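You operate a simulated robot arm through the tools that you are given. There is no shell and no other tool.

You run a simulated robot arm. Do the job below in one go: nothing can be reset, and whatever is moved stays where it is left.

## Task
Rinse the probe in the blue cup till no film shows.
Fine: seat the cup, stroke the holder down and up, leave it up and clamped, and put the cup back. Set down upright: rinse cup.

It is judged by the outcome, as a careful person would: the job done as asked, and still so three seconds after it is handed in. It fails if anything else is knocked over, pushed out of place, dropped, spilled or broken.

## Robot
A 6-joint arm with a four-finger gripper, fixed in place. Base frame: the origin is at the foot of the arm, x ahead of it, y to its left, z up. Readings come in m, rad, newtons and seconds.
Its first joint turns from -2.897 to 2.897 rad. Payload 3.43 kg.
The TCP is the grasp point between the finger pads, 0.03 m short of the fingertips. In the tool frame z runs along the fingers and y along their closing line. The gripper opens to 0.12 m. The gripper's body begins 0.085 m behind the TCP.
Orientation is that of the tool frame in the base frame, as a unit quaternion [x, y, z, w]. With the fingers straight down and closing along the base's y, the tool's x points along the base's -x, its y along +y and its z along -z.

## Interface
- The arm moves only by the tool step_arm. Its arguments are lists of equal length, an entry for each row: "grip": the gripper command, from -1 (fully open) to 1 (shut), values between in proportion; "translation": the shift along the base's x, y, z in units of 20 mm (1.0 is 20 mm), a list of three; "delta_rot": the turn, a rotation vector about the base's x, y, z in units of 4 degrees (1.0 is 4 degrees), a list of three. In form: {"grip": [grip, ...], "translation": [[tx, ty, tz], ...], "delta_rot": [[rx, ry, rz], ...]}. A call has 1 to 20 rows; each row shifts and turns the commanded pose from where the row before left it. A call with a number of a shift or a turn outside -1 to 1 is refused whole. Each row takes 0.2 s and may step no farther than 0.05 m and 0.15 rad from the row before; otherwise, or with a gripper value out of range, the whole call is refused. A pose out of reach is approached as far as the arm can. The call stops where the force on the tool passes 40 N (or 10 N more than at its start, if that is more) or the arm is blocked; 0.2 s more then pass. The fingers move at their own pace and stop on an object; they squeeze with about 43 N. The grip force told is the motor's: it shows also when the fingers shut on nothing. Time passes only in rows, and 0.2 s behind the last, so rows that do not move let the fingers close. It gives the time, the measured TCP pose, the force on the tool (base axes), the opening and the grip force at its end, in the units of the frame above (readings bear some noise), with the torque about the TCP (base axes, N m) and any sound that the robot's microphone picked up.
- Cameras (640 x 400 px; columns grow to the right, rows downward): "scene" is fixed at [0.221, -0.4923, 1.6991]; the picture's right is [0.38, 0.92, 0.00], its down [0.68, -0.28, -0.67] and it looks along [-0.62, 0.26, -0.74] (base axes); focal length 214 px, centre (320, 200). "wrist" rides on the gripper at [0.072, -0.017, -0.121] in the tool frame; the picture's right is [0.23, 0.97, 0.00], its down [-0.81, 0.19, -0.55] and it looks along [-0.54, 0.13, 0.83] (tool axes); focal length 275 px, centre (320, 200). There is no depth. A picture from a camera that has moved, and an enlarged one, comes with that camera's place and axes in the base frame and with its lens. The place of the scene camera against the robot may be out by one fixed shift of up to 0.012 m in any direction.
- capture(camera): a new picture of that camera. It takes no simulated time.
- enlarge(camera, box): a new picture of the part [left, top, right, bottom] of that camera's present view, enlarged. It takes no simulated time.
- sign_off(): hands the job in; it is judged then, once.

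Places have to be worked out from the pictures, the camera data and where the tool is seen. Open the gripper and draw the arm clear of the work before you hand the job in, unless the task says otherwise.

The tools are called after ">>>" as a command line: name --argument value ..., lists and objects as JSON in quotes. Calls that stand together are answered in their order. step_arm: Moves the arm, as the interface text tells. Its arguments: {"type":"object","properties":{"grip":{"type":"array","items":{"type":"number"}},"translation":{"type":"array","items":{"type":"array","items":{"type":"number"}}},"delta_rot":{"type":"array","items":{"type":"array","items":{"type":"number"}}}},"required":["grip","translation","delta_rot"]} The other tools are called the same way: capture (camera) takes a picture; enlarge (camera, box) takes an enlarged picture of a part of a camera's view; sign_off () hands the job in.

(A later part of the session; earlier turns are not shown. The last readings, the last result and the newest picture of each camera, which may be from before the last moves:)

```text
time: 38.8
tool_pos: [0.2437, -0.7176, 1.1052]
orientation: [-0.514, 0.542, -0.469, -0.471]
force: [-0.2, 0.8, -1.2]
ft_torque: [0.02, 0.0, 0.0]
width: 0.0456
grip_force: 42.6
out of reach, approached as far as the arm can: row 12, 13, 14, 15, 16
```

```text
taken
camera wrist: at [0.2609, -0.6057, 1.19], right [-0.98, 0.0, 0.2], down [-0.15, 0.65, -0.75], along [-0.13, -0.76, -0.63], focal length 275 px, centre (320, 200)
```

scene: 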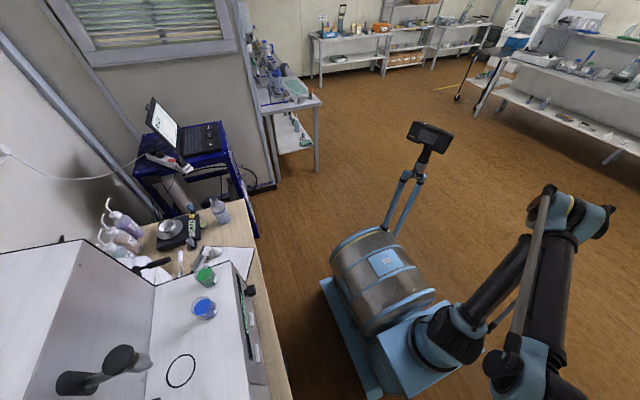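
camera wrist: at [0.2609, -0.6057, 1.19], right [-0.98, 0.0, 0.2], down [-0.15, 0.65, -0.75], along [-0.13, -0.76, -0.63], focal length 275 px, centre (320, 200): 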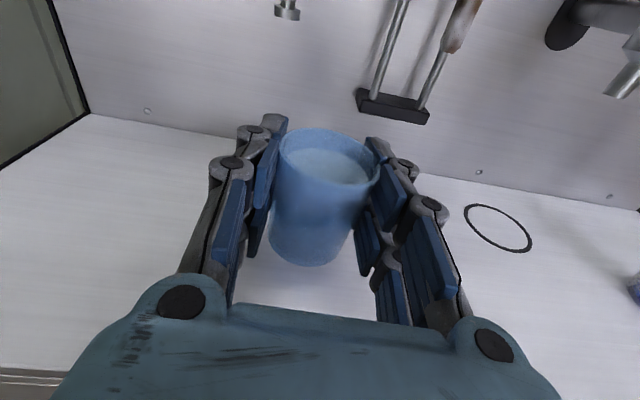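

The arm hits a joint limit at x≈0.244 with this heading. Turning the tool about vertical, so it comes in from the +x side, should free it. First I inspect the block and probe from here.

>>> enlarge --camera "wrist" --box '[260, 0, 500, 150]'

>>> capture --camera "scene"

```text
2.67 times, centred on (380, 75) of wrist
camera zoom: at [0.2609, -0.6057, 1.19], right [-0.98, 0.0, 0.2], down [-0.15, 0.65, -0.75], along [-0.13, -0.76, -0.63], focal length 734 px, centre (160, 533)
```

zoom: 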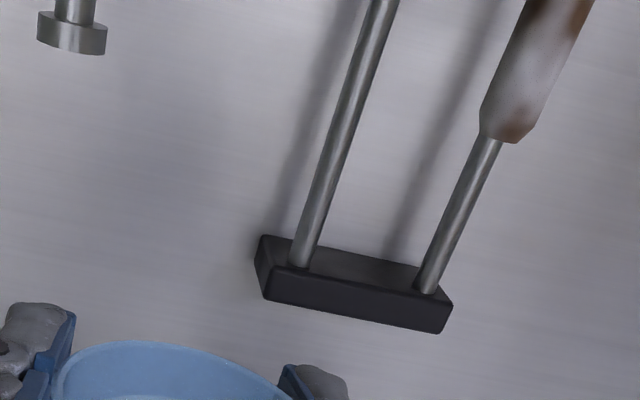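

```text
taken
```

scene: 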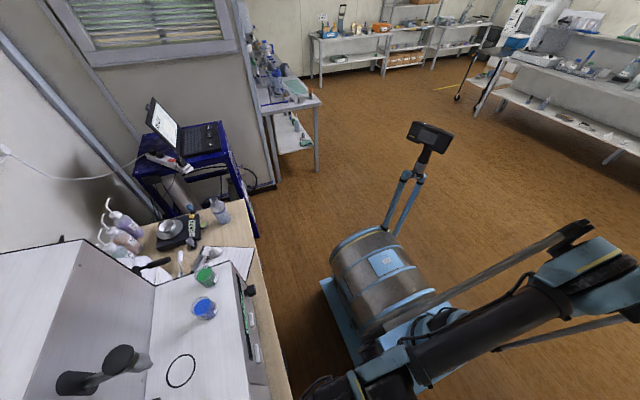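

The block spans x 0.147–0.207, with its underside at z≈1.104. I rotate the held cup about vertical by -20°, which keeps it level, to relieve the joint limit, and see where the arm goes.

>>> step_arm --grip '[0.4, 0.4, 0.4, 0.4, 0.4, 0.4, 0.4, 0.4]' --translation '[[0, 0, 0], [0, 0, 0], [0, 0, 0], [0, 0, 0], [0, 0, 0], [0, 0, 0], [0, 0, 0], [0, 0, 0]]' --delta_rot '[[0, 0, -0.6], [0, 0, -0.8], [0, 0, -0.8], [0, 0, -0.8], [0, 0, -0.8], [0, 0, -0.8], [0, 0, -0.4], [0, 0, 0]]'

>>> capture --camera "wrist"

```text
time: 40.6
tool_pos: [0.2374, -0.7171, 1.1025]
orientation: [-0.429, 0.611, -0.38, -0.545]
force: [-0.1, -1.1, -1.8]
ft_torque: [-0.01, 0.0, 0.01]
width: 0.0459
grip_force: 43.2
out of reach, approached as far as the arm can: row 3
```

```text
taken
camera wrist: at [0.2917, -0.6179, 1.1867], right [-0.92, 0.31, 0.23], down [0.04, 0.67, -0.74], along [-0.38, -0.67, -0.63], focal length 275 px, centre (320, 200)
```

wrist: 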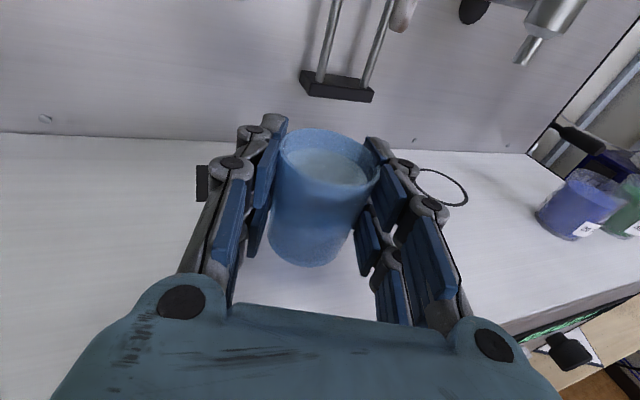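

The tool is now yawed 20° and still level. I continue along -x toward x≈0.178.

>>> step_arm --grip '[0.4, 0.4, 0.4, 0.4, 0.4, 0.4]' --translation '[[-0.4, 0, 0], [-0.7, 0, 0], [-0.7, 0, 0], [-0.7, 0, 0], [-0.4, 0, 0], [0, 0, 0]]' --delta_rot '[[0, 0, 0], [0, 0, 0], [0, 0, 0], [0, 0, 0], [0, 0, 0], [0, 0, 0]]'

>>> capture --camera "wrist"

```text
time: 42.0
tool_pos: [0.1799, -0.7171, 1.1034]
orientation: [-0.429, 0.612, -0.379, -0.546]
force: [-0.1, 0.2, -1.0]
ft_torque: [-0.03, -0.01, 0.04]
width: 0.0461
grip_force: 43.4
```

```text
taken
camera wrist: at [0.2336, -0.618, 1.1872], right [-0.92, 0.31, 0.23], down [0.04, 0.67, -0.74], along [-0.38, -0.67, -0.63], focal length 275 px, centre (320, 200)
```

wrist: 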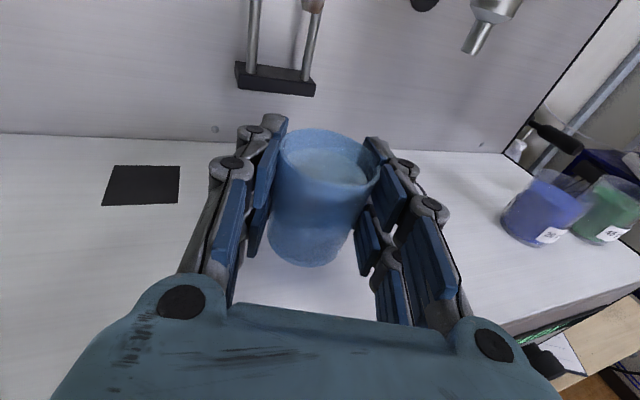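

The arm reached x≈0.18. I set the cup down here on the free deck in front of the collar so I can re-grip nearer the fingertips with more downward pitch.

>>> step_arm --grip '[0.4, 0.4, 0.4, 0.4, 0.4, 0.4, 0.4]' --translation '[[0, 0, -0.2], [0, 0, -0.3], [0, 0, -0.3], [0, 0, -0.3], [0, 0, -0.1], [0, 0, -0.07], [0, 0, 0]]' --delta_rot '[[0, 0, 0], [0, 0, 0], [0, 0, 0], [0, 0, 0], [0, 0, 0], [0, 0, 0], [0, 0, 0]]'

```text
time: 43.6
tool_pos: [0.1805, -0.7173, 1.0757]
orientation: [-0.429, 0.612, -0.38, -0.545]
force: [0.5, -0.6, -1.4]
ft_torque: [-0.02, -0.02, 0.01]
width: 0.046
grip_force: 43.0
```

The cup still hangs (about -1.4 N). I lower by millimetres until contact shows.

>>> step_arm --grip '[0.4, 0.4]' --translation '[[0, 0, -0.05], [0, 0, 0]]' --delta_rot '[[0, 0, 0], [0, 0, 0]]'

>>> step_arm --grip '[0.4, 0.4]' --translation '[[0, 0, -0.05], [0, 0, 0]]' --delta_rot '[[0, 0, 0], [0, 0, 0]]'

```text
time: 44.2
tool_pos: [0.1801, -0.7173, 1.076]
orientation: [-0.429, 0.611, -0.38, -0.545]
force: [-0.5, -1.5, 1.1]
ft_torque: [0.01, 0.06, 0.02]
width: 0.0459
grip_force: 42.7
```

```text
time: 44.8
tool_pos: [0.1805, -0.7167, 1.0754]
orientation: [-0.43, 0.611, -0.38, -0.545]
force: [2.6, -5.3, 23.3]
ft_torque: [-0.15, 0.36, 0.11]
width: 0.0459
grip_force: 42.6
```

Contact is confirmed at TCP z≈1.0755. I relieve the 1 mm of press and then open the fingers partly.

>>> step_arm --grip '[0.4, 0.4, 0.2, 0, -0.2, -0.4, -0.4]' --translation '[[0, 0, 0.05], [0, 0, 0], [0, 0, 0], [0, 0, 0], [0, 0, 0], [0, 0, 0], [0, 0, 0]]' --delta_rot '[[0, 0, 0], [0, 0, 0], [0, 0, 0], [0, 0, 0], [0, 0, 0], [0, 0, 0], [0, 0, 0]]'

>>> capture --camera "wrist"

```text
time: 46.4
tool_pos: [0.1793, -0.7182, 1.0757]
orientation: [-0.429, 0.611, -0.38, -0.546]
force: [0.4, 0.3, -0.5]
ft_torque: [0.01, 0.01, 0.02]
width: 0.084
grip_force: 0.1
```

```text
taken
camera wrist: at [0.2336, -0.6178, 1.1603], right [-0.92, 0.31, 0.23], down [0.04, 0.67, -0.74], along [-0.38, -0.67, -0.63], focal length 275 px, centre (320, 200)
```

wrist: 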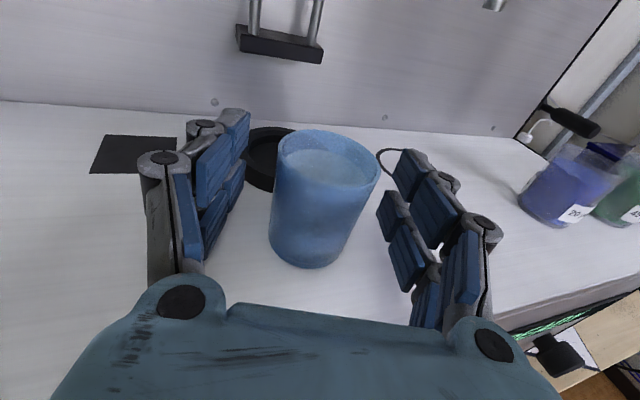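

The cup stands on the deck. I back straight out along the tool axis and rise to view the collar and cup from higher.

>>> step_arm --grip '[-0.4, -0.4, -0.4, -0.4, -0.4, -0.4, -0.4, -0.4, -0.4, -0.4, -0.4, -0.4]' --translation '[[0.17, 0.47, 0], [0.342, 0.94, 0], [0.342, 0.94, 0], [0.342, 0.94, 0], [0.342, 0.94, 0], [0, 0, 1], [0, 0, 1], [0, 0, 1], [0, 0, 1], [0, 0, 1], [0, 0, 1], [0, 0, 0]]' --delta_rot '[[0, 0, 0], [0, 0, 0], [0, 0, 0], [0, 0, 0], [0, 0, 0], [0, 0, 0], [0, 0, 0], [0, 0, 0], [0, 0, 0], [0, 0, 0], [0, 0, 0], [0, 0, 0]]'

>>> capture --camera "wrist"

```text
time: 49.0
tool_pos: [0.2103, -0.6322, 1.1957]
orientation: [-0.429, 0.612, -0.38, -0.546]
force: [0.3, -0.3, 0.4]
ft_torque: [0.0, 0.01, 0.02]
width: 0.0841
grip_force: 0.0
```

```text
taken
camera wrist: at [0.2645, -0.5328, 1.2802], right [-0.92, 0.31, 0.23], down [0.04, 0.67, -0.74], along [-0.38, -0.67, -0.63], focal length 275 px, centre (320, 200)
```

wrist: 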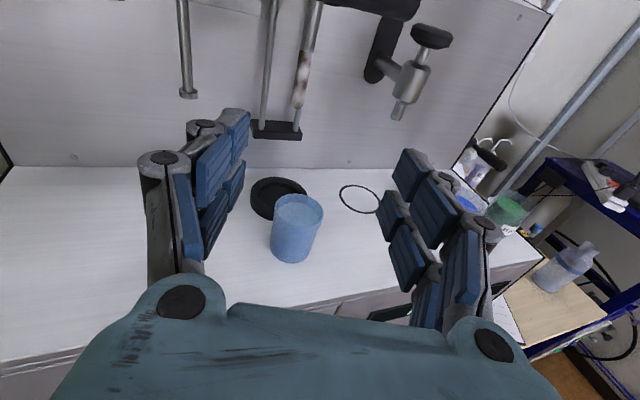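

I enlarge the collar, cup and foot block from here for exact placement numbers.

>>> enlarge --camera "wrist" --box '[230, 100, 400, 270]'

>>> enlarge --camera "wrist" --box '[160, 0, 460, 190]'

```text
2.35 times, centred on (315, 185) of wrist
camera zoom: at [0.2645, -0.5328, 1.2802], right [-0.92, 0.31, 0.23], down [0.04, 0.67, -0.74], along [-0.38, -0.67, -0.63], focal length 648 px, centre (332, 235)
```

zoom: 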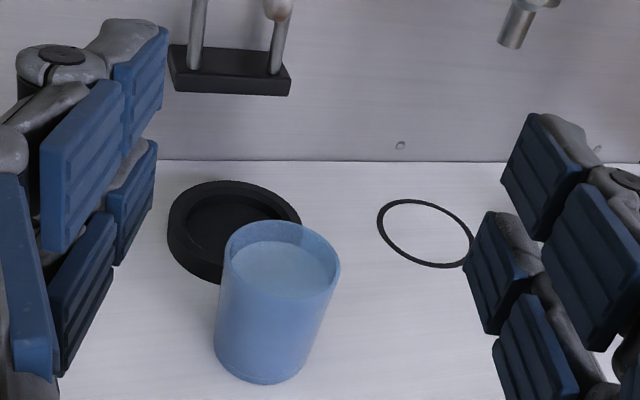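

```text
2.11 times, centred on (310, 95) of wrist
camera zoom: at [0.2645, -0.5328, 1.2802], right [-0.92, 0.31, 0.23], down [0.04, 0.67, -0.74], along [-0.38, -0.67, -0.63], focal length 580 px, centre (341, 421)
```

zoom: 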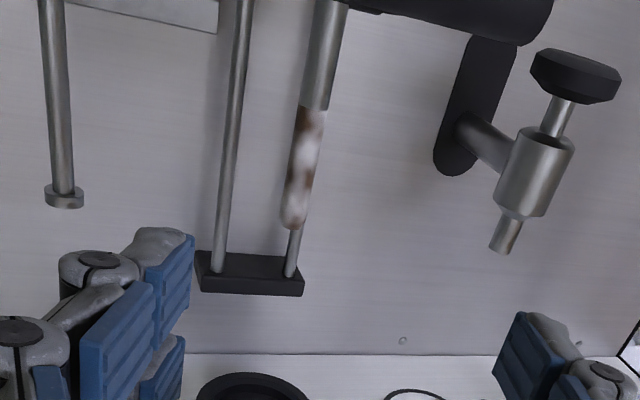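

Cup centre ≈ (0.178, -0.721), collar centre ≈ (0.177, -0.795), and the block keeps about 10 mm clear if I hold the cup nearer the tips. I go back down and forward, stopping 14 mm short of the cup centre, and close.

>>> step_arm --grip '[-0.4, -0.4, -0.4, -0.4, -0.4, -0.4, -0.4, -0.4, -0.4, -0.4, -0.4, -0.4]' --translation '[[0, 0, -1], [0, 0, -1], [0, 0, -1], [0, 0, -1], [0, 0, -1], [0, 0, -1], [-0.277, -0.761, 0], [-0.277, -0.761, 0], [-0.277, -0.761, 0], [-0.277, -0.761, 0], [-0.277, -0.761, 0], [0, 0, 0]]' --delta_rot '[[0, 0, 0], [0, 0, 0], [0, 0, 0], [0, 0, 0], [0, 0, 0], [0, 0, 0], [0, 0, 0], [0, 0, 0], [0, 0, 0], [0, 0, 0], [0, 0, 0], [0, 0, 0]]'

>>> capture --camera "wrist"

```text
time: 51.6
tool_pos: [0.1828, -0.7082, 1.0761]
orientation: [-0.429, 0.611, -0.38, -0.545]
force: [-0.2, -0.3, 0.2]
ft_torque: [0.0, 0.01, -0.01]
width: 0.0839
grip_force: 0.1
```

```text
taken
camera wrist: at [0.2372, -0.6087, 1.1601], right [-0.92, 0.31, 0.23], down [0.04, 0.67, -0.74], along [-0.38, -0.67, -0.63], focal length 275 px, centre (320, 200)
```

wrist: 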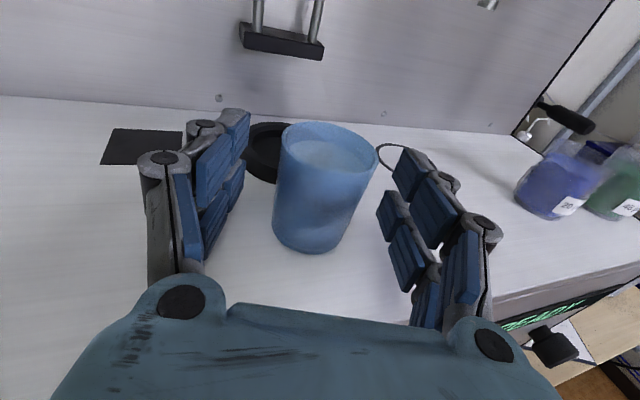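

The cup sits about 12 mm ahead of the TCP and is laterally centred. I close on it.

>>> step_arm --grip '[-0.1, 0.1, 0.2, 0.3, 0.4, 0.4, 0.4]' --translation '[[0, 0, 0], [0, 0, 0], [0, 0, 0], [0, 0, 0], [0, 0, 0], [0, 0, 0], [0, 0, 0]]' --delta_rot '[[0, 0, 0], [0, 0, 0], [0, 0, 0], [0, 0, 0], [0, 0, 0], [0, 0, 0], [0, 0, 0]]'

>>> step_arm --grip '[0.4, 0.4, 0.4, 0.4, 0.4, 0.4]' --translation '[[0, 0, 0.1], [0, 0, 0.25], [0, 0, 0.3], [0, 0, 0.3], [0, 0, 0.25], [0, 0, 0]]' --delta_rot '[[0, 0, 0], [0, 0, 0], [0, 0, 0], [0, 0, 0], [0, 0, 0], [0, 0, 0]]'

>>> capture --camera "wrist"

```text
time: 53.2
tool_pos: [0.1816, -0.7066, 1.0762]
orientation: [-0.429, 0.612, -0.38, -0.545]
force: [0.0, -0.3, 0.2]
ft_torque: [0.01, 0.0, 0.01]
width: 0.0473
grip_force: 43.3
```

```text
time: 54.6
tool_pos: [0.183, -0.7075, 1.1001]
orientation: [-0.429, 0.611, -0.38, -0.546]
force: [0.2, 0.9, -1.6]
ft_torque: [0.01, -0.03, -0.01]
width: 0.0472
grip_force: 42.9
```

```text
taken
camera wrist: at [0.2367, -0.6091, 1.1846], right [-0.92, 0.31, 0.23], down [0.04, 0.67, -0.74], along [-0.38, -0.67, -0.63], focal length 275 px, centre (320, 200)
```

wrist: 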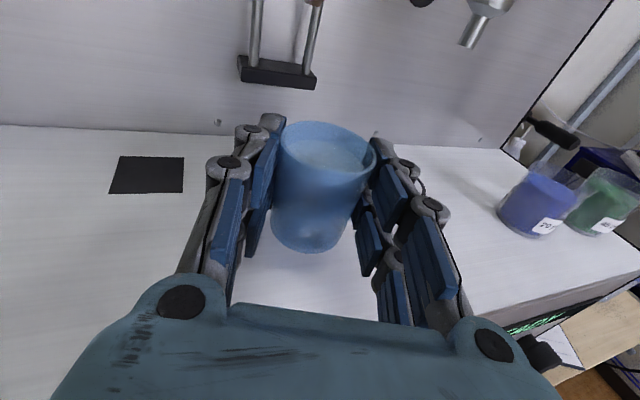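

The cup is up 24 mm and level. I move it -y over the collar (about 72 mm), then check alignment.

>>> step_arm --grip '[0.4, 0.4, 0.4, 0.4, 0.4, 0.4, 0.4]' --translation '[[0, -0.4, 0], [-0.02, -0.7, 0], [-0.02, -0.7, 0], [-0.02, -0.7, 0], [-0.02, -0.7, 0], [0, -0.4, 0], [0, 0, 0]]' --delta_rot '[[0, 0, 0], [0, 0, 0], [0, 0, 0], [0, 0, 0], [0, 0, 0], [0, 0, 0], [0, 0, 0]]'

>>> capture --camera "wrist"

>>> enlarge --camera "wrist" --box '[220, 80, 440, 280]'

```text
time: 56.2
tool_pos: [0.1818, -0.781, 1.1004]
orientation: [-0.43, 0.612, -0.38, -0.545]
force: [0.4, 1.1, -0.8]
ft_torque: [0.02, 0.01, -0.03]
width: 0.0473
grip_force: 43.3
```

```text
taken
camera wrist: at [0.2349, -0.6812, 1.1842], right [-0.92, 0.31, 0.23], down [0.04, 0.67, -0.74], along [-0.38, -0.67, -0.63], focal length 275 px, centre (320, 200)
```

wrist: 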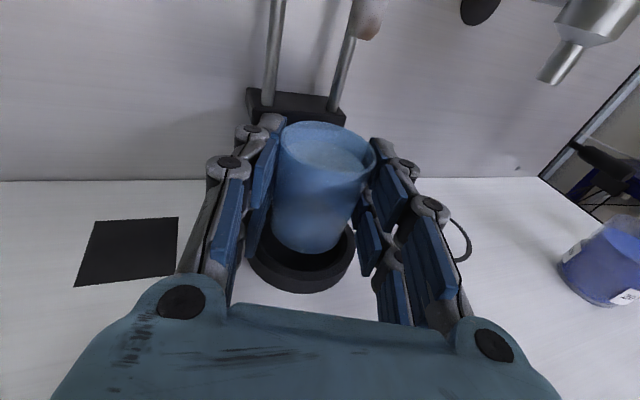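

```text
2.00 times, centred on (330, 180) of wrist
camera zoom: at [0.2349, -0.6812, 1.1842], right [-0.92, 0.31, 0.23], down [0.04, 0.67, -0.74], along [-0.38, -0.67, -0.63], focal length 551 px, centre (300, 240)
```

zoom: 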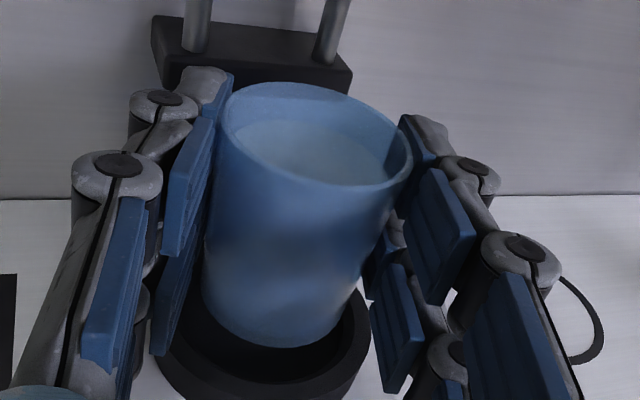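

I can see the collar under the cup now. I zoom further to compare the cup's base with the collar opening.

>>> enlarge --camera "wrist" --box '[235, 195, 375, 300]'

```text
3.81 times, centred on (305, 248) of wrist
camera zoom: at [0.2349, -0.6812, 1.1842], right [-0.92, 0.31, 0.23], down [0.04, 0.67, -0.74], along [-0.38, -0.67, -0.63], focal length 1049 px, centre (377, 19)
```

zoom: 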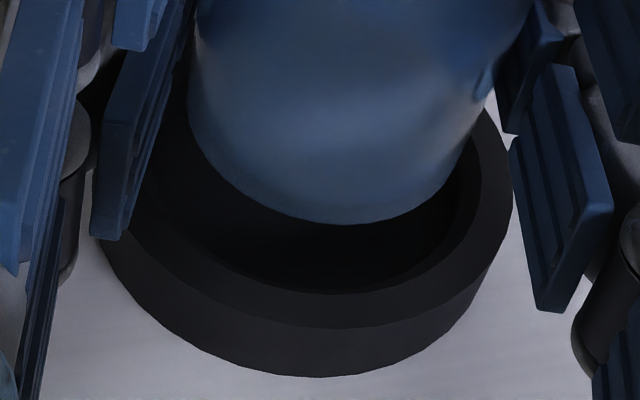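

The cup base is concentric with the collar to within about 1 mm, with roughly 7 mm of clearance all round. I lower it in slowly, watching the force.

>>> step_arm --grip '[0.4, 0.4, 0.4, 0.4, 0.4, 0.4, 0.4]' --translation '[[0, 0, -0.15], [0, 0, -0.2], [0, 0, -0.2], [0, 0, -0.2], [0, 0, -0.15], [0, 0, -0.1], [0, 0, 0]]' --delta_rot '[[0, 0, 0], [0, 0, 0], [0, 0, 0], [0, 0, 0], [0, 0, 0], [0, 0, 0], [0, 0, 0]]'

>>> capture --camera "wrist"

```text
time: 57.8
tool_pos: [0.181, -0.7807, 1.0802]
orientation: [-0.429, 0.611, -0.381, -0.545]
force: [-4.0, -6.7, -0.3]
ft_torque: [-0.3, 0.03, 0.21]
width: 0.0474
grip_force: 43.1
```

```text
taken
camera wrist: at [0.2349, -0.6815, 1.1642], right [-0.92, 0.31, 0.23], down [0.04, 0.67, -0.74], along [-0.38, -0.67, -0.63], focal length 275 px, centre (320, 200)
```

wrist: 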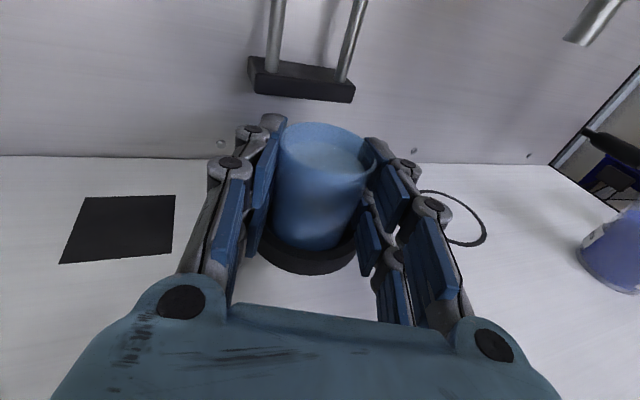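

The lateral force (-4, -6.7 N) means the collar's front inner wall is pushing the cup toward -y/-x. I look closer before adjusting.

>>> enlarge --camera "wrist" --box '[240, 190, 380, 290]'

>>> step_arm --grip '[0.4, 0.4]' --translation '[[-0.03, -0.07, 0], [0, 0, 0]]' --delta_rot '[[0, 0, 0], [0, 0, 0]]'

```text
4.00 times, centred on (310, 240) of wrist
camera zoom: at [0.2349, -0.6815, 1.1642], right [-0.92, 0.31, 0.23], down [0.04, 0.67, -0.74], along [-0.38, -0.67, -0.63], focal length 1101 px, centre (360, 40)
```

zoom: 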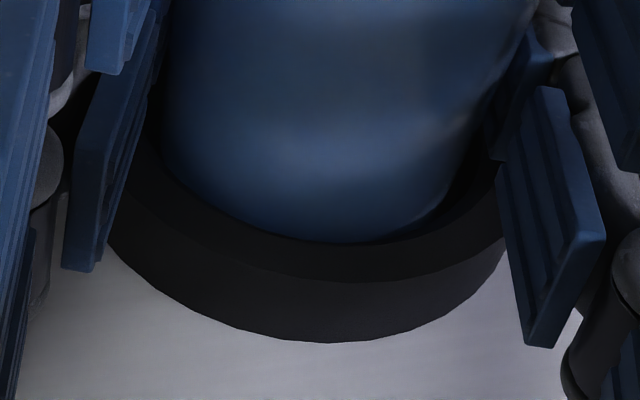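

```text
time: 58.4
tool_pos: [0.18, -0.7829, 1.079]
orientation: [-0.429, 0.612, -0.38, -0.546]
force: [-4.8, -3.9, 1.6]
ft_torque: [-0.12, 0.19, 0.1]
width: 0.0442
grip_force: 43.1
```

The opening changed from 47 to 44 mm, so the cup may have shifted in the grip. I look right away.

>>> capture --camera "wrist"

>>> enlarge --camera "wrist" --box '[220, 90, 420, 290]'

```text
taken
camera wrist: at [0.2342, -0.6827, 1.1642], right [-0.92, 0.31, 0.23], down [0.04, 0.67, -0.74], along [-0.38, -0.67, -0.63], focal length 275 px, centre (320, 200)
```

wrist: 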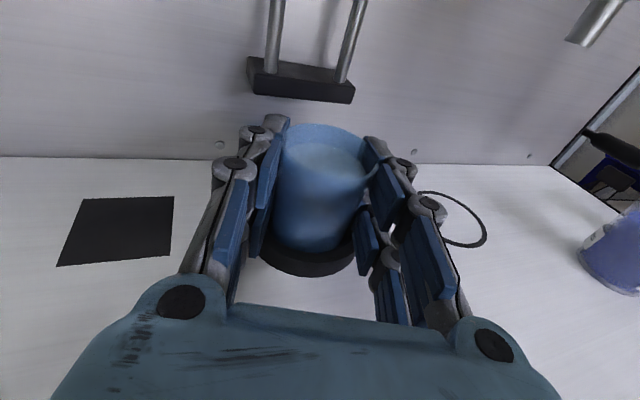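

```text
2.00 times, centred on (320, 190) of wrist
camera zoom: at [0.2342, -0.6827, 1.1642], right [-0.92, 0.31, 0.23], down [0.04, 0.67, -0.74], along [-0.38, -0.67, -0.63], focal length 551 px, centre (320, 220)
```

zoom: 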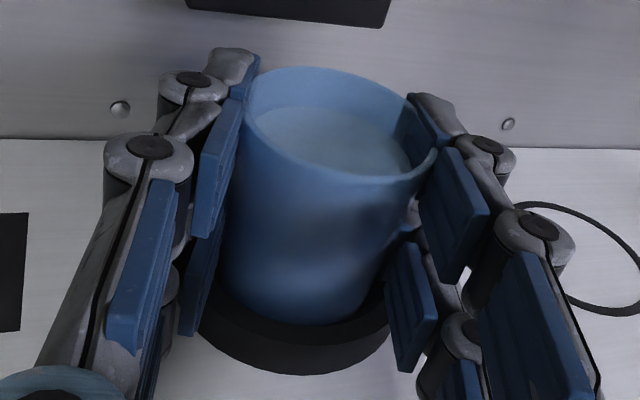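

The cup is still upright and well held; it seems to have settled onto a flat in the grip. I relieve the side load with a further 1 mm move.

>>> step_arm --grip '[0.4, 0.4]' --translation '[[-0.05, -0.04, 0], [0, 0, 0]]' --delta_rot '[[0, 0, 0], [0, 0, 0]]'

```text
time: 59.0
tool_pos: [0.1804, -0.7827, 1.0795]
orientation: [-0.429, 0.612, -0.38, -0.545]
force: [-0.3, 0.0, -1.8]
ft_torque: [-0.02, 0.0, 0.01]
width: 0.044
grip_force: 42.9
```

Side load is gone (about 0 N lateral, only the cup weight). I lower in 1 mm steps until the cup rests on the seat floor.

>>> step_arm --grip '[0.4, 0.4]' --translation '[[0, 0, -0.06], [0, 0, 0]]' --delta_rot '[[0, 0, 0], [0, 0, 0]]'

>>> step_arm --grip '[0.4, 0.4]' --translation '[[0, 0, -0.05], [0, 0, 0]]' --delta_rot '[[0, 0, 0], [0, 0, 0]]'

```text
time: 59.6
tool_pos: [0.1806, -0.7823, 1.079]
orientation: [-0.429, 0.611, -0.38, -0.546]
force: [-1.3, -4.3, 21.5]
ft_torque: [0.06, 0.04, 0.05]
width: 0.0435
grip_force: 42.8
```

```text
time: 60.2
tool_pos: [0.1795, -0.7825, 1.0775]
orientation: [-0.429, 0.611, -0.38, -0.545]
force: [-1.9, -1.4, 22.6]
ft_torque: [0.08, 0.12, 0.08]
width: 0.0429
grip_force: 43.1
```

The floor contact is firm (about 22 N at z≈1.079, roughly 3.5 mm above deck level), so the cup is inside the recess. I ease up 1.5 mm and open.

>>> step_arm --grip '[0.4, 0.4, 0.2, 0, -0.2, -0.35, -0.35]' --translation '[[0, 0, 0.07], [0, 0, 0], [0, 0, 0], [0, 0, 0], [0, 0, 0], [0, 0, 0], [0, 0, 0]]' --delta_rot '[[0, 0, 0], [0, 0, 0], [0, 0, 0], [0, 0, 0], [0, 0, 0], [0, 0, 0], [0, 0, 0]]'

>>> capture --camera "wrist"

```text
time: 61.8
tool_pos: [0.1802, -0.783, 1.0779]
orientation: [-0.43, 0.611, -0.38, -0.545]
force: [-0.7, 0.2, -0.1]
ft_torque: [0.04, 0.01, 0.04]
width: 0.0808
grip_force: 0.0
```

```text
taken
camera wrist: at [0.2338, -0.6835, 1.1633], right [-0.92, 0.31, 0.23], down [0.04, 0.67, -0.74], along [-0.38, -0.67, -0.63], focal length 275 px, centre (320, 200)
```

wrist: 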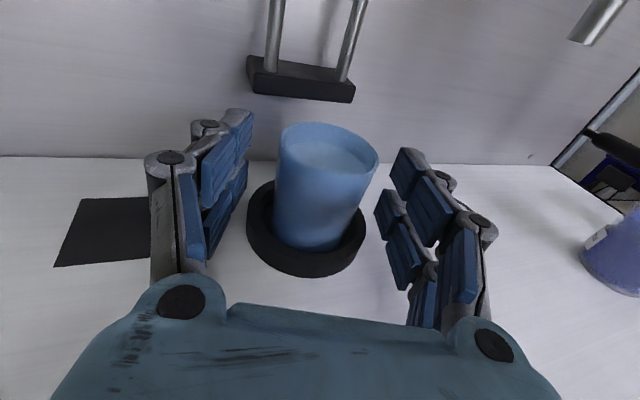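

The cup stands upright inside the collar. I back out along the tool axis and rise for a look at the whole set-up.

>>> step_arm --grip '[-0.35, -0.35, -0.35, -0.35, -0.35, -0.35, -0.35, -0.35, -0.35, -0.35, -0.35, -0.35]' --translation '[[0.17, 0.47, 0], [0.342, 0.94, 0], [0.342, 0.94, 0], [0.342, 0.94, 0], [0.342, 0.94, 0], [0.342, 0.94, 0], [0.342, 0.94, 0.3], [0, 0.5, 1], [0, 0, 1], [0, 0, 1], [0, 0, 1], [0, 0, 0]]' --delta_rot '[[0, 0, 0], [0, 0, 0], [0, 0, 0], [0, 0, 0], [0, 0, 0], [0, 0, 0], [0, 0, 0], [0, 0, 0], [0, 0, 0], [0, 0, 0], [0, 0, 0], [0, 0, 0]]'

>>> capture --camera "wrist"

```text
time: 64.4
tool_pos: [0.2241, -0.651, 1.1665]
orientation: [-0.43, 0.612, -0.379, -0.545]
force: [-0.5, 0.4, 0.0]
ft_torque: [0.03, 0.02, 0.02]
width: 0.0809
grip_force: 0.1
```

```text
taken
camera wrist: at [0.2784, -0.5505, 1.2503], right [-0.92, 0.31, 0.23], down [0.04, 0.67, -0.74], along [-0.38, -0.67, -0.63], focal length 275 px, centre (320, 200)
```

wrist: 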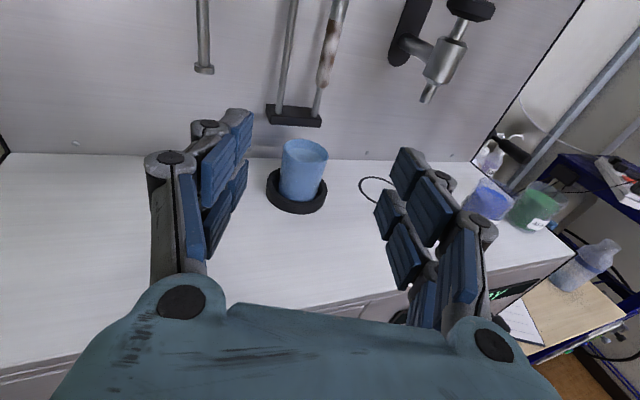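

Next is the clamp lever. I rise for a close view of the lever and carriage from the front.

>>> step_arm --grip '[-0.35, -0.35, -0.35, -0.35, -0.35, -0.35, -0.35, -0.35, -0.35, -0.35]' --translation '[[0.5, 0.5, 1], [0.5, 0.5, 1], [0.5, 0.5, 1], [0.5, 0.5, 1], [0.5, 0.5, 1], [0.5, 0, 1], [0.5, 0, 1], [0.5, 0, 1], [0.5, 0, 1], [0, 0, 0]]' --delta_rot '[[0, 0, 0], [0, 0, 0], [0, 0, 0], [0, 0, 0], [0, 0, 0], [0, 0, 0], [0, 0, 0], [0, 0, 0], [0, 0, 0], [0, 0, 0]]'

>>> capture --camera "wrist"

>>> enlarge --camera "wrist" --box '[100, 20, 420, 220]'

```text
time: 66.6
tool_pos: [0.3137, -0.5998, 1.3455]
orientation: [-0.429, 0.611, -0.38, -0.546]
force: [-0.8, 0.0, -0.6]
ft_torque: [-0.02, 0.04, 0.01]
width: 0.0811
grip_force: 0.1
```

```text
taken
camera wrist: at [0.3681, -0.501, 1.4296], right [-0.92, 0.31, 0.23], down [0.04, 0.67, -0.74], along [-0.38, -0.67, -0.63], focal length 275 px, centre (320, 200)
```

wrist: 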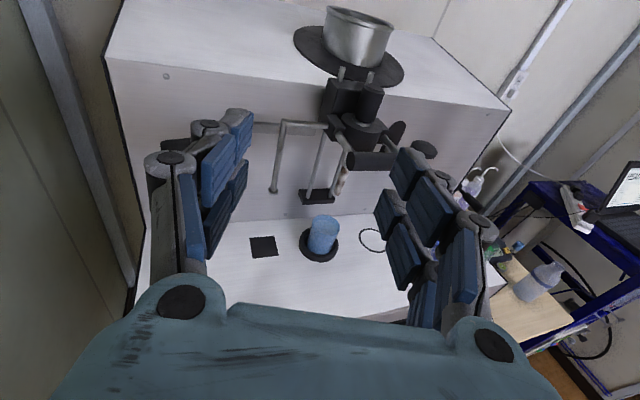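

```text
2.00 times, centred on (260, 120) of wrist
camera zoom: at [0.3681, -0.501, 1.4296], right [-0.92, 0.31, 0.23], down [0.04, 0.67, -0.74], along [-0.38, -0.67, -0.63], focal length 551 px, centre (440, 360)
```

zoom: 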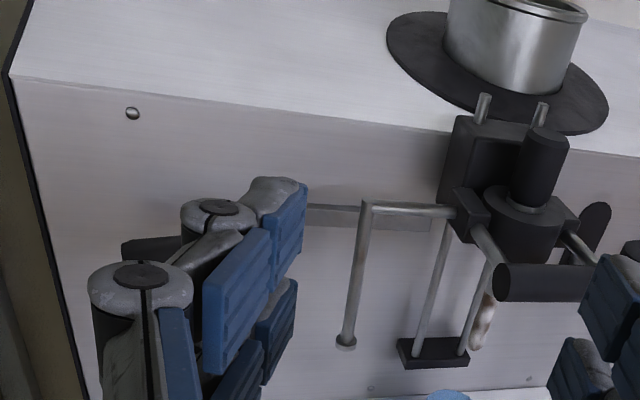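

With the camera-up roll, the fingers hide the lever. Gripping the lever handle and T-bar needs the fingers closing vertically anyway, so I roll the tool 90° about its own axis here in free space.

>>> step_arm --grip '[-0.35, -0.35, -0.35, -0.35, -0.35, -0.35, -0.35, -0.35, -0.35, -0.35, -0.35, -0.35, -0.35, -0.35, -0.35, -0.35, -0.35, -0.35, -0.35, -0.35]' --translation '[[0, 0, 0], [0, 0, 0], [0, 0, 0], [0, 0, 0], [0, 0, 0], [0, 0, 0], [0, 0, 0], [0, 0, 0], [0, 0, 0], [0, 0, 0], [0, 0, 0], [0, 0, 0], [0, 0, 0], [0, 0, 0], [0, 0, 0], [0, 0, 0], [0, 0, 0], [0, 0, 0], [0, 0, 0], [0, 0, 0]]' --delta_rot '[[-0.366, -0.999, -0.125], [-0.366, -0.999, -0.125], [-0.366, -0.999, -0.125], [-0.366, -0.999, -0.125], [-0.366, -0.999, -0.125], [-0.366, -0.999, -0.125], [-0.366, -0.999, -0.125], [-0.366, -0.999, -0.125], [-0.366, -0.999, -0.125], [-0.366, -0.999, -0.125], [-0.366, -0.999, -0.125], [-0.366, -0.999, -0.125], [-0.366, -0.999, -0.125], [-0.366, -0.999, -0.125], [-0.366, -0.999, -0.125], [-0.366, -0.999, -0.125], [-0.366, -0.999, -0.125], [-0.366, -0.999, -0.125], [-0.366, -0.999, -0.125], [-0.366, -0.999, -0.125]]'

>>> step_arm --grip '[-0.35, -0.35, -0.35, -0.35, -0.35, -0.35, -0.35]' --translation '[[0, 0, 0], [0, 0, 0], [0, 0, 0], [0, 0, 0], [0, 0, 0], [0, 0, 0], [0, 0, 0]]' --delta_rot '[[-0.366, -0.999, -0.125], [0, 0, 1], [0, 0, 1], [0, 0, 1], [0, 0, 1], [0, 0, 1], [0, 0, 0]]'

>>> capture --camera "wrist"

```text
time: 70.8
tool_pos: [0.3144, -0.6002, 1.3437]
orientation: [0.101, 0.74, -0.65, -0.141]
force: [0.1, 0.3, 0.2]
ft_torque: [-0.02, 0.02, 0.0]
width: 0.0811
grip_force: 0.0
```

```text
time: 72.4
tool_pos: [0.3174, -0.5988, 1.3463]
orientation: [-0.001, 0.745, -0.667, -0.002]
force: [0.9, 0.0, -0.9]
ft_torque: [0.03, -0.02, 0.03]
width: 0.081
grip_force: 0.0
```

```text
taken
camera wrist: at [0.2449, -0.4816, 1.3754], right [-0.23, 0.11, -0.97], down [0.81, 0.57, -0.13], along [0.54, -0.81, -0.22], focal length 275 px, centre (320, 200)
```

wrist: 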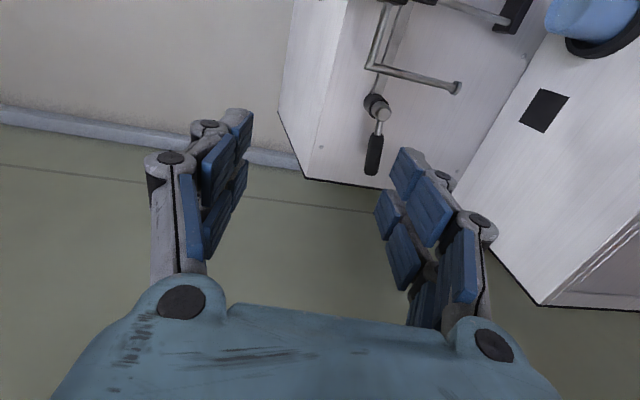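

Now the lever is clearly in view (picture down ≈ +x, picture right ≈ down). I zoom on it.

>>> enlarge --camera "wrist" --box '[310, 0, 470, 200]'

>>> enlarge --camera "wrist" --box '[340, 80, 420, 190]'

```text
2.00 times, centred on (390, 100) of wrist
camera zoom: at [0.2449, -0.4816, 1.3754], right [-0.23, 0.11, -0.97], down [0.81, 0.57, -0.13], along [0.54, -0.81, -0.22], focal length 551 px, centre (180, 400)
```

zoom: 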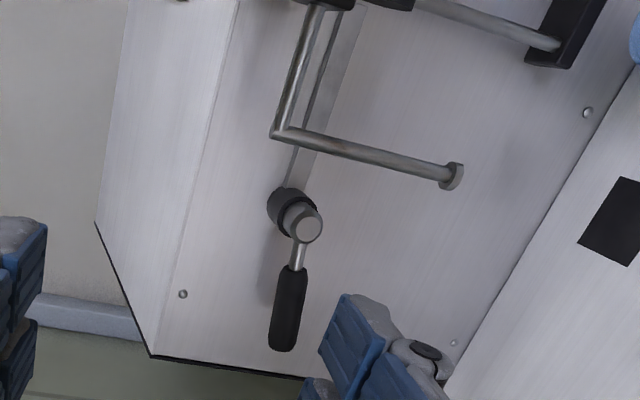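

```text
3.64 times, centred on (380, 135) of wrist
camera zoom: at [0.2449, -0.4816, 1.3754], right [-0.23, 0.11, -0.97], down [0.81, 0.57, -0.13], along [0.54, -0.81, -0.22], focal length 1001 px, centre (102, 436)
```

zoom: 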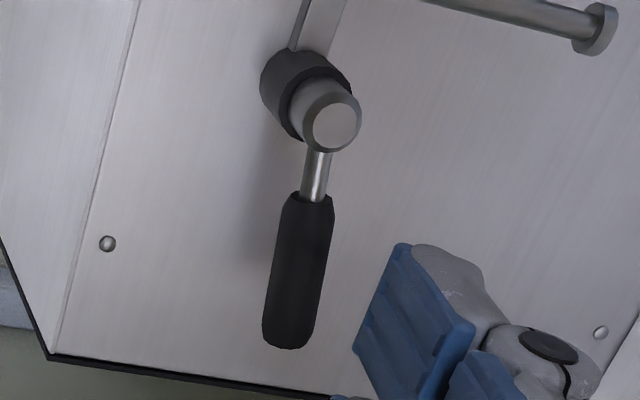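

The lever hub cap is at about (0.326, -0.814, 1.238), and the handle runs to (0.413, -0.818, 1.223), sloping about 10° below horizontal. I move in front of the handle with the fingers above and below it, rolling 10° to match.

>>> step_arm --grip '[-0.35, -0.35, -0.35, -0.35, -0.35, -0.35, -0.35, -0.35]' --translation '[[0.56, -0.8, -0.99], [0.56, -0.8, -0.99], [0.56, -0.8, -0.99], [0.56, -0.8, -0.99], [0.56, -0.8, -0.99], [0.56, -0.8, -0.99], [0, 0, 0], [0, 0, 0]]' --delta_rot '[[0, 0.5, 0], [0, 0.5, 0], [0, 0.5, 0], [0, 0.5, 0], [0, 0.5, 0], [0, 0, 0], [0, 0, 0], [0, 0, 0]]'

>>> capture --camera "wrist"

```text
time: 74.2
tool_pos: [0.3811, -0.6965, 1.2268]
orientation: [-0.059, 0.744, -0.662, -0.067]
force: [-0.1, -0.1, -0.4]
ft_torque: [-0.02, 0.02, 0.01]
width: 0.081
grip_force: 0.0
```

```text
taken
camera wrist: at [0.3164, -0.5783, 1.2691], right [-0.4, 0.11, -0.91], down [0.78, 0.57, -0.27], along [0.49, -0.81, -0.31], focal length 275 px, centre (320, 200)
```

wrist: 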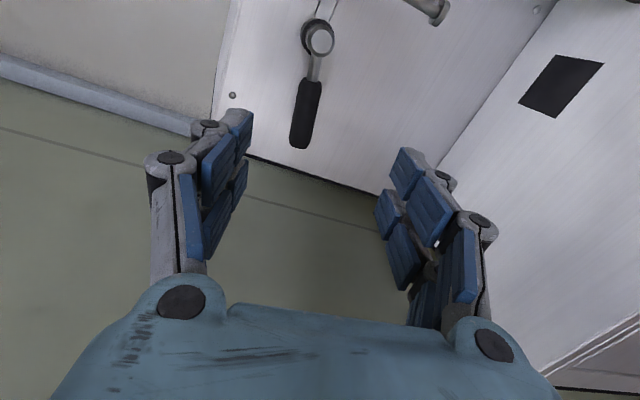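

The handle middle is at about (0.383, -0.82, 1.223), right in line with the tool. I advance with the fingers straddling it, without closing yet.

>>> step_arm --grip '[-0.35, -0.35, -0.35, -0.35, -0.35, -0.35, -0.35, -0.35]' --translation '[[0.02, -0.8, -0.02], [0.02, -0.8, -0.02], [0.02, -0.8, -0.02], [0.02, -0.8, -0.02], [0.02, -0.8, -0.02], [0.02, -0.8, -0.02], [0, -0.8, -0.02], [0, 0, 0]]' --delta_rot '[[0, 0, 0], [0, 0, 0], [0, 0, 0], [0, 0, 0], [0, 0, 0], [0, 0, 0], [0, 0, 0], [0, 0, 0]]'

>>> capture --camera "wrist"

```text
time: 76.0
tool_pos: [0.3838, -0.8082, 1.223]
orientation: [-0.06, 0.743, -0.663, -0.066]
force: [0.8, 0.1, 0.4]
ft_torque: [0.01, 0.05, 0.0]
width: 0.081
grip_force: 0.1
```

```text
taken
camera wrist: at [0.318, -0.6899, 1.2653], right [-0.4, 0.11, -0.91], down [0.78, 0.57, -0.27], along [0.49, -0.81, -0.31], focal length 275 px, centre (320, 200)
```

wrist: 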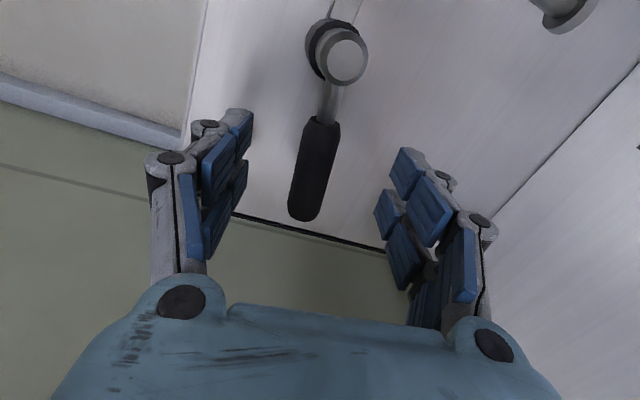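

The handle is centred between the fingers. I cage it loosely at about 24 mm opening so I can nudge it either way.

>>> step_arm --grip '[0, 0.3, 0.55, 0.55]' --translation '[[0, 0, 0], [0, 0, 0], [0, 0, 0], [0, 0, 0]]' --delta_rot '[[0, 0, 0], [0, 0, 0], [0, 0, 0], [0, 0, 0]]'

>>> enlarge --camera "wrist" --box '[230, 0, 430, 250]'

```text
time: 77.0
tool_pos: [0.3835, -0.8086, 1.223]
orientation: [-0.06, 0.743, -0.663, -0.066]
force: [1.0, 0.0, -0.5]
ft_torque: [-0.07, 0.0, -0.02]
width: 0.0272
grip_force: 0.1
```

```text
1.60 times, centred on (330, 125) of wrist
camera zoom: at [0.3181, -0.6897, 1.2654], right [-0.4, 0.11, -0.91], down [0.78, 0.57, -0.27], along [0.49, -0.81, -0.31], focal length 440 px, centre (304, 320)
```

zoom: 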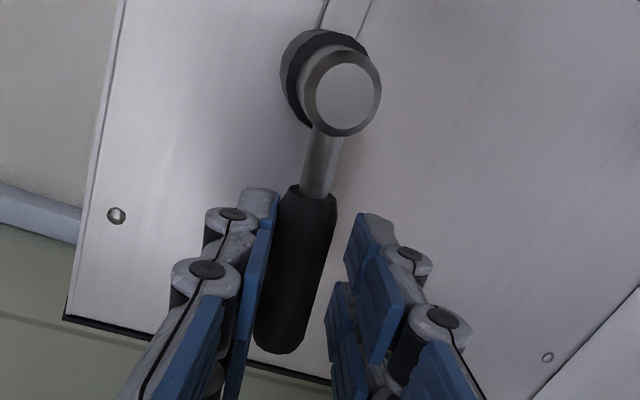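

The handle is caged, slightly nearer the upper finger. I test the direction gently, first nudging down a few millimetres while watching the force.

>>> step_arm --grip '[0.55, 0.55, 0.55]' --translation '[[0, 0, -0.15], [0, 0, -0.15], [0, 0, 0]]' --delta_rot '[[0, 0, 0], [0, 0, 0], [0, 0, 0]]'

>>> step_arm --grip '[0.55, 0.55, 0.55]' --translation '[[0, 0, -0.1], [0, 0, -0.1], [0, 0, 0]]' --delta_rot '[[0, 0, 0], [0, 0, 0], [0, 0, 0]]'

>>> enlarge --camera "wrist" --box '[230, 0, 430, 250]'

```text
time: 77.8
tool_pos: [0.3833, -0.8088, 1.2167]
orientation: [-0.059, 0.744, -0.662, -0.066]
force: [0.6, 0.9, 2.6]
ft_torque: [-0.08, 0.07, 0.02]
width: 0.0283
grip_force: 1.1
```

```text
time: 78.6
tool_pos: [0.3841, -0.8085, 1.2136]
orientation: [-0.059, 0.743, -0.663, -0.067]
force: [0.3, -4.7, 12.8]
ft_torque: [0.0, 0.74, 0.36]
width: 0.0283
grip_force: 22.3
```

```text
1.60 times, centred on (330, 125) of wrist
camera zoom: at [0.3183, -0.69, 1.2561], right [-0.4, 0.11, -0.91], down [0.78, 0.57, -0.27], along [0.49, -0.81, -0.31], focal length 440 px, centre (304, 320)
```

zoom: 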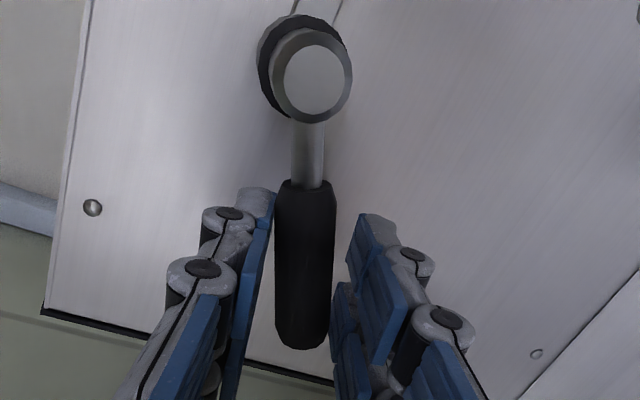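

The lever rotated about 12° downward with about 13 N resistance. I continue a few millimetres to see whether that is friction or a stop.

>>> step_arm --grip '[0.55, 0.55, 0.55]' --translation '[[0, 0, -0.1], [0, 0, -0.1], [0, 0, 0]]' --delta_rot '[[0, 0, 0], [0, 0, 0], [0, 0, 0]]'

>>> enlarge --camera "wrist" --box '[230, 0, 430, 250]'

```text
time: 79.2
tool_pos: [0.3819, -0.8091, 1.2171]
orientation: [-0.063, 0.741, -0.666, -0.059]
force: [77.0, -11.1, 23.3]
ft_torque: [-0.35, 2.63, 1.84]
width: 0.0266
grip_force: 45.1
stopped in row 3: the force on the tool passed its limit at 44 N (the readings are from after the stop); the commanded pose is now the measured one
```

```text
1.60 times, centred on (330, 125) of wrist
camera zoom: at [0.3141, -0.691, 1.258], right [-0.4, 0.1, -0.91], down [0.77, 0.58, -0.27], along [0.51, -0.81, -0.31], focal length 440 px, centre (304, 320)
```

zoom: 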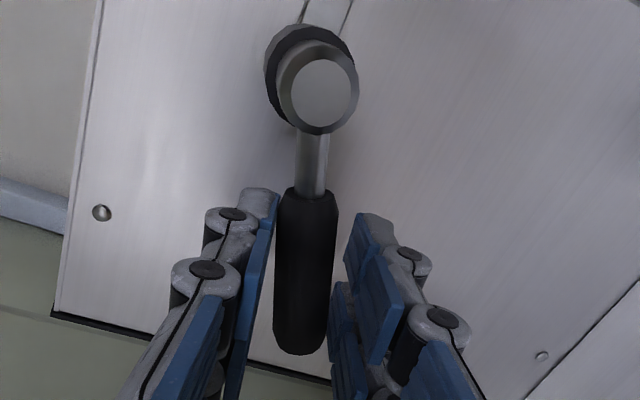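

The force jumped, with 77 N in x, so something is jammed or the lever is at a stop. I relieve at once by easing up and opening the fingers.

>>> step_arm --grip '[0.4, 0.3, 0.3]' --translation '[[0, 0, 0.1], [0, 0, 0], [0, 0, 0]]' --delta_rot '[[0, 0, 0], [0, 0, 0], [0, 0, 0]]'

>>> capture --camera "wrist"

>>> capture --camera "scene"

```text
time: 80.0
tool_pos: [0.3695, -0.8096, 1.2176]
orientation: [-0.055, 0.743, -0.664, -0.064]
force: [-0.2, -0.6, 0.2]
ft_torque: [-0.03, -0.01, 0.02]
width: 0.0419
grip_force: 0.0
```

```text
taken
camera wrist: at [0.3033, -0.6906, 1.2588], right [-0.39, 0.11, -0.91], down [0.78, 0.57, -0.26], along [0.49, -0.81, -0.31], focal length 275 px, centre (320, 200)
```

wrist: 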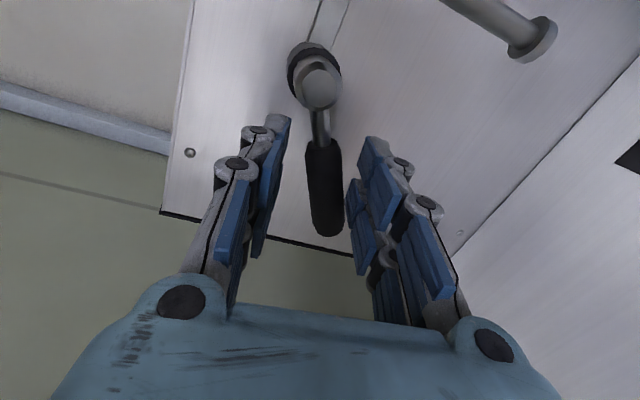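

```text
taken
```

scene: 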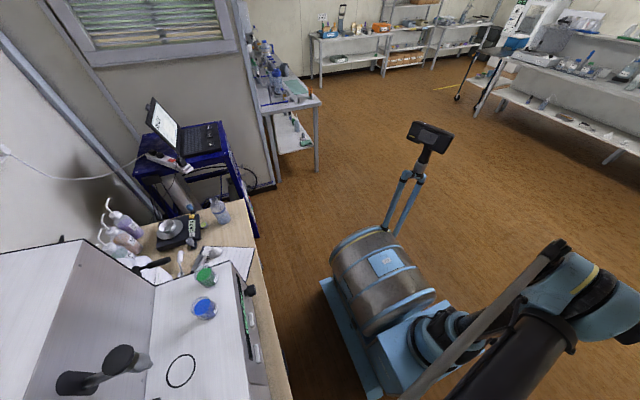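

The lever now rests at about 27° below horizontal (it started near 10°) and stays there unloaded; the x-force was the arm being re-based while the fingers gripped. I align the fingers to the new lever angle and centre on it before probing further.

>>> step_arm --grip '[0.3, 0.3, 0.3, 0.3, 0.3]' --translation '[[0.15, 0, -0.14], [0.15, 0, -0.14], [0.15, 0, -0.14], [0.15, 0, -0.14], [0, 0, 0]]' --delta_rot '[[0, 1, 0], [0, 1, 0], [0, 1, 0], [0, 1, 0], [0, 0, 0]]'

>>> capture --camera "wrist"

```text
time: 81.2
tool_pos: [0.3814, -0.8095, 1.2063]
orientation: [-0.148, 0.728, -0.649, -0.166]
force: [0.3, 0.6, -0.1]
ft_torque: [-0.03, -0.02, -0.03]
width: 0.0422
grip_force: 0.0
```

```text
taken
camera wrist: at [0.3297, -0.6904, 1.2641], right [-0.63, 0.11, -0.77], down [0.67, 0.57, -0.47], along [0.39, -0.81, -0.43], focal length 275 px, centre (320, 200)
```

wrist: 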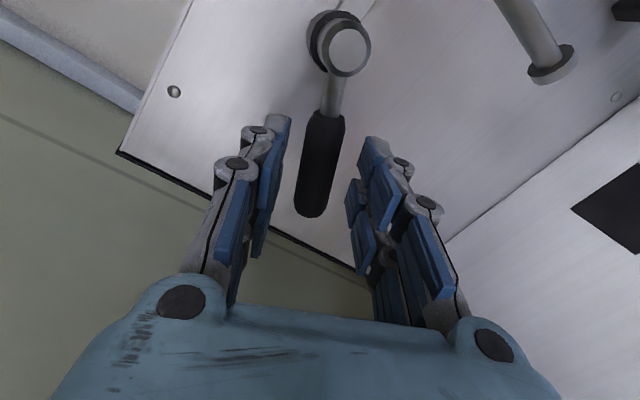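

The resistance rose 3 → 13 → 44 N going down, like tightening against a stop, so release should be upward. I cage the handle again and follow its arc upward back through the starting angle, watching the force.

>>> step_arm --grip '[0.5, 0.52, 0.52, 0.52, 0.52, 0.52, 0.52]' --translation '[[0, 0, 0], [0, 0, 0], [0.095, 0, 0.2], [0.08, 0, 0.21], [0.065, 0, 0.215], [0.05, 0, 0.22], [0, 0, 0]]' --delta_rot '[[0, 0, 0], [0, 0, 0], [0, -1, 0], [0, -1, 0], [0, -1, 0], [0, -1, 0], [0, 0, 0]]'

>>> enlarge --camera "wrist" --box '[200, 0, 480, 250]'

```text
time: 82.8
tool_pos: [0.3875, -0.8095, 1.2236]
orientation: [-0.057, 0.743, -0.664, -0.063]
force: [-0.2, 0.7, -1.6]
ft_torque: [0.02, 0.02, 0.02]
width: 0.0295
grip_force: 0.1
```

```text
1.60 times, centred on (340, 125) of wrist
camera zoom: at [0.3217, -0.6906, 1.2651], right [-0.39, 0.11, -0.91], down [0.78, 0.57, -0.26], along [0.49, -0.81, -0.31], focal length 440 px, centre (288, 320)
```

zoom: 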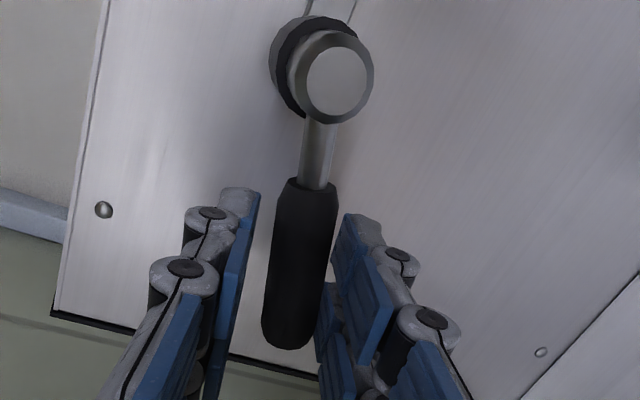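

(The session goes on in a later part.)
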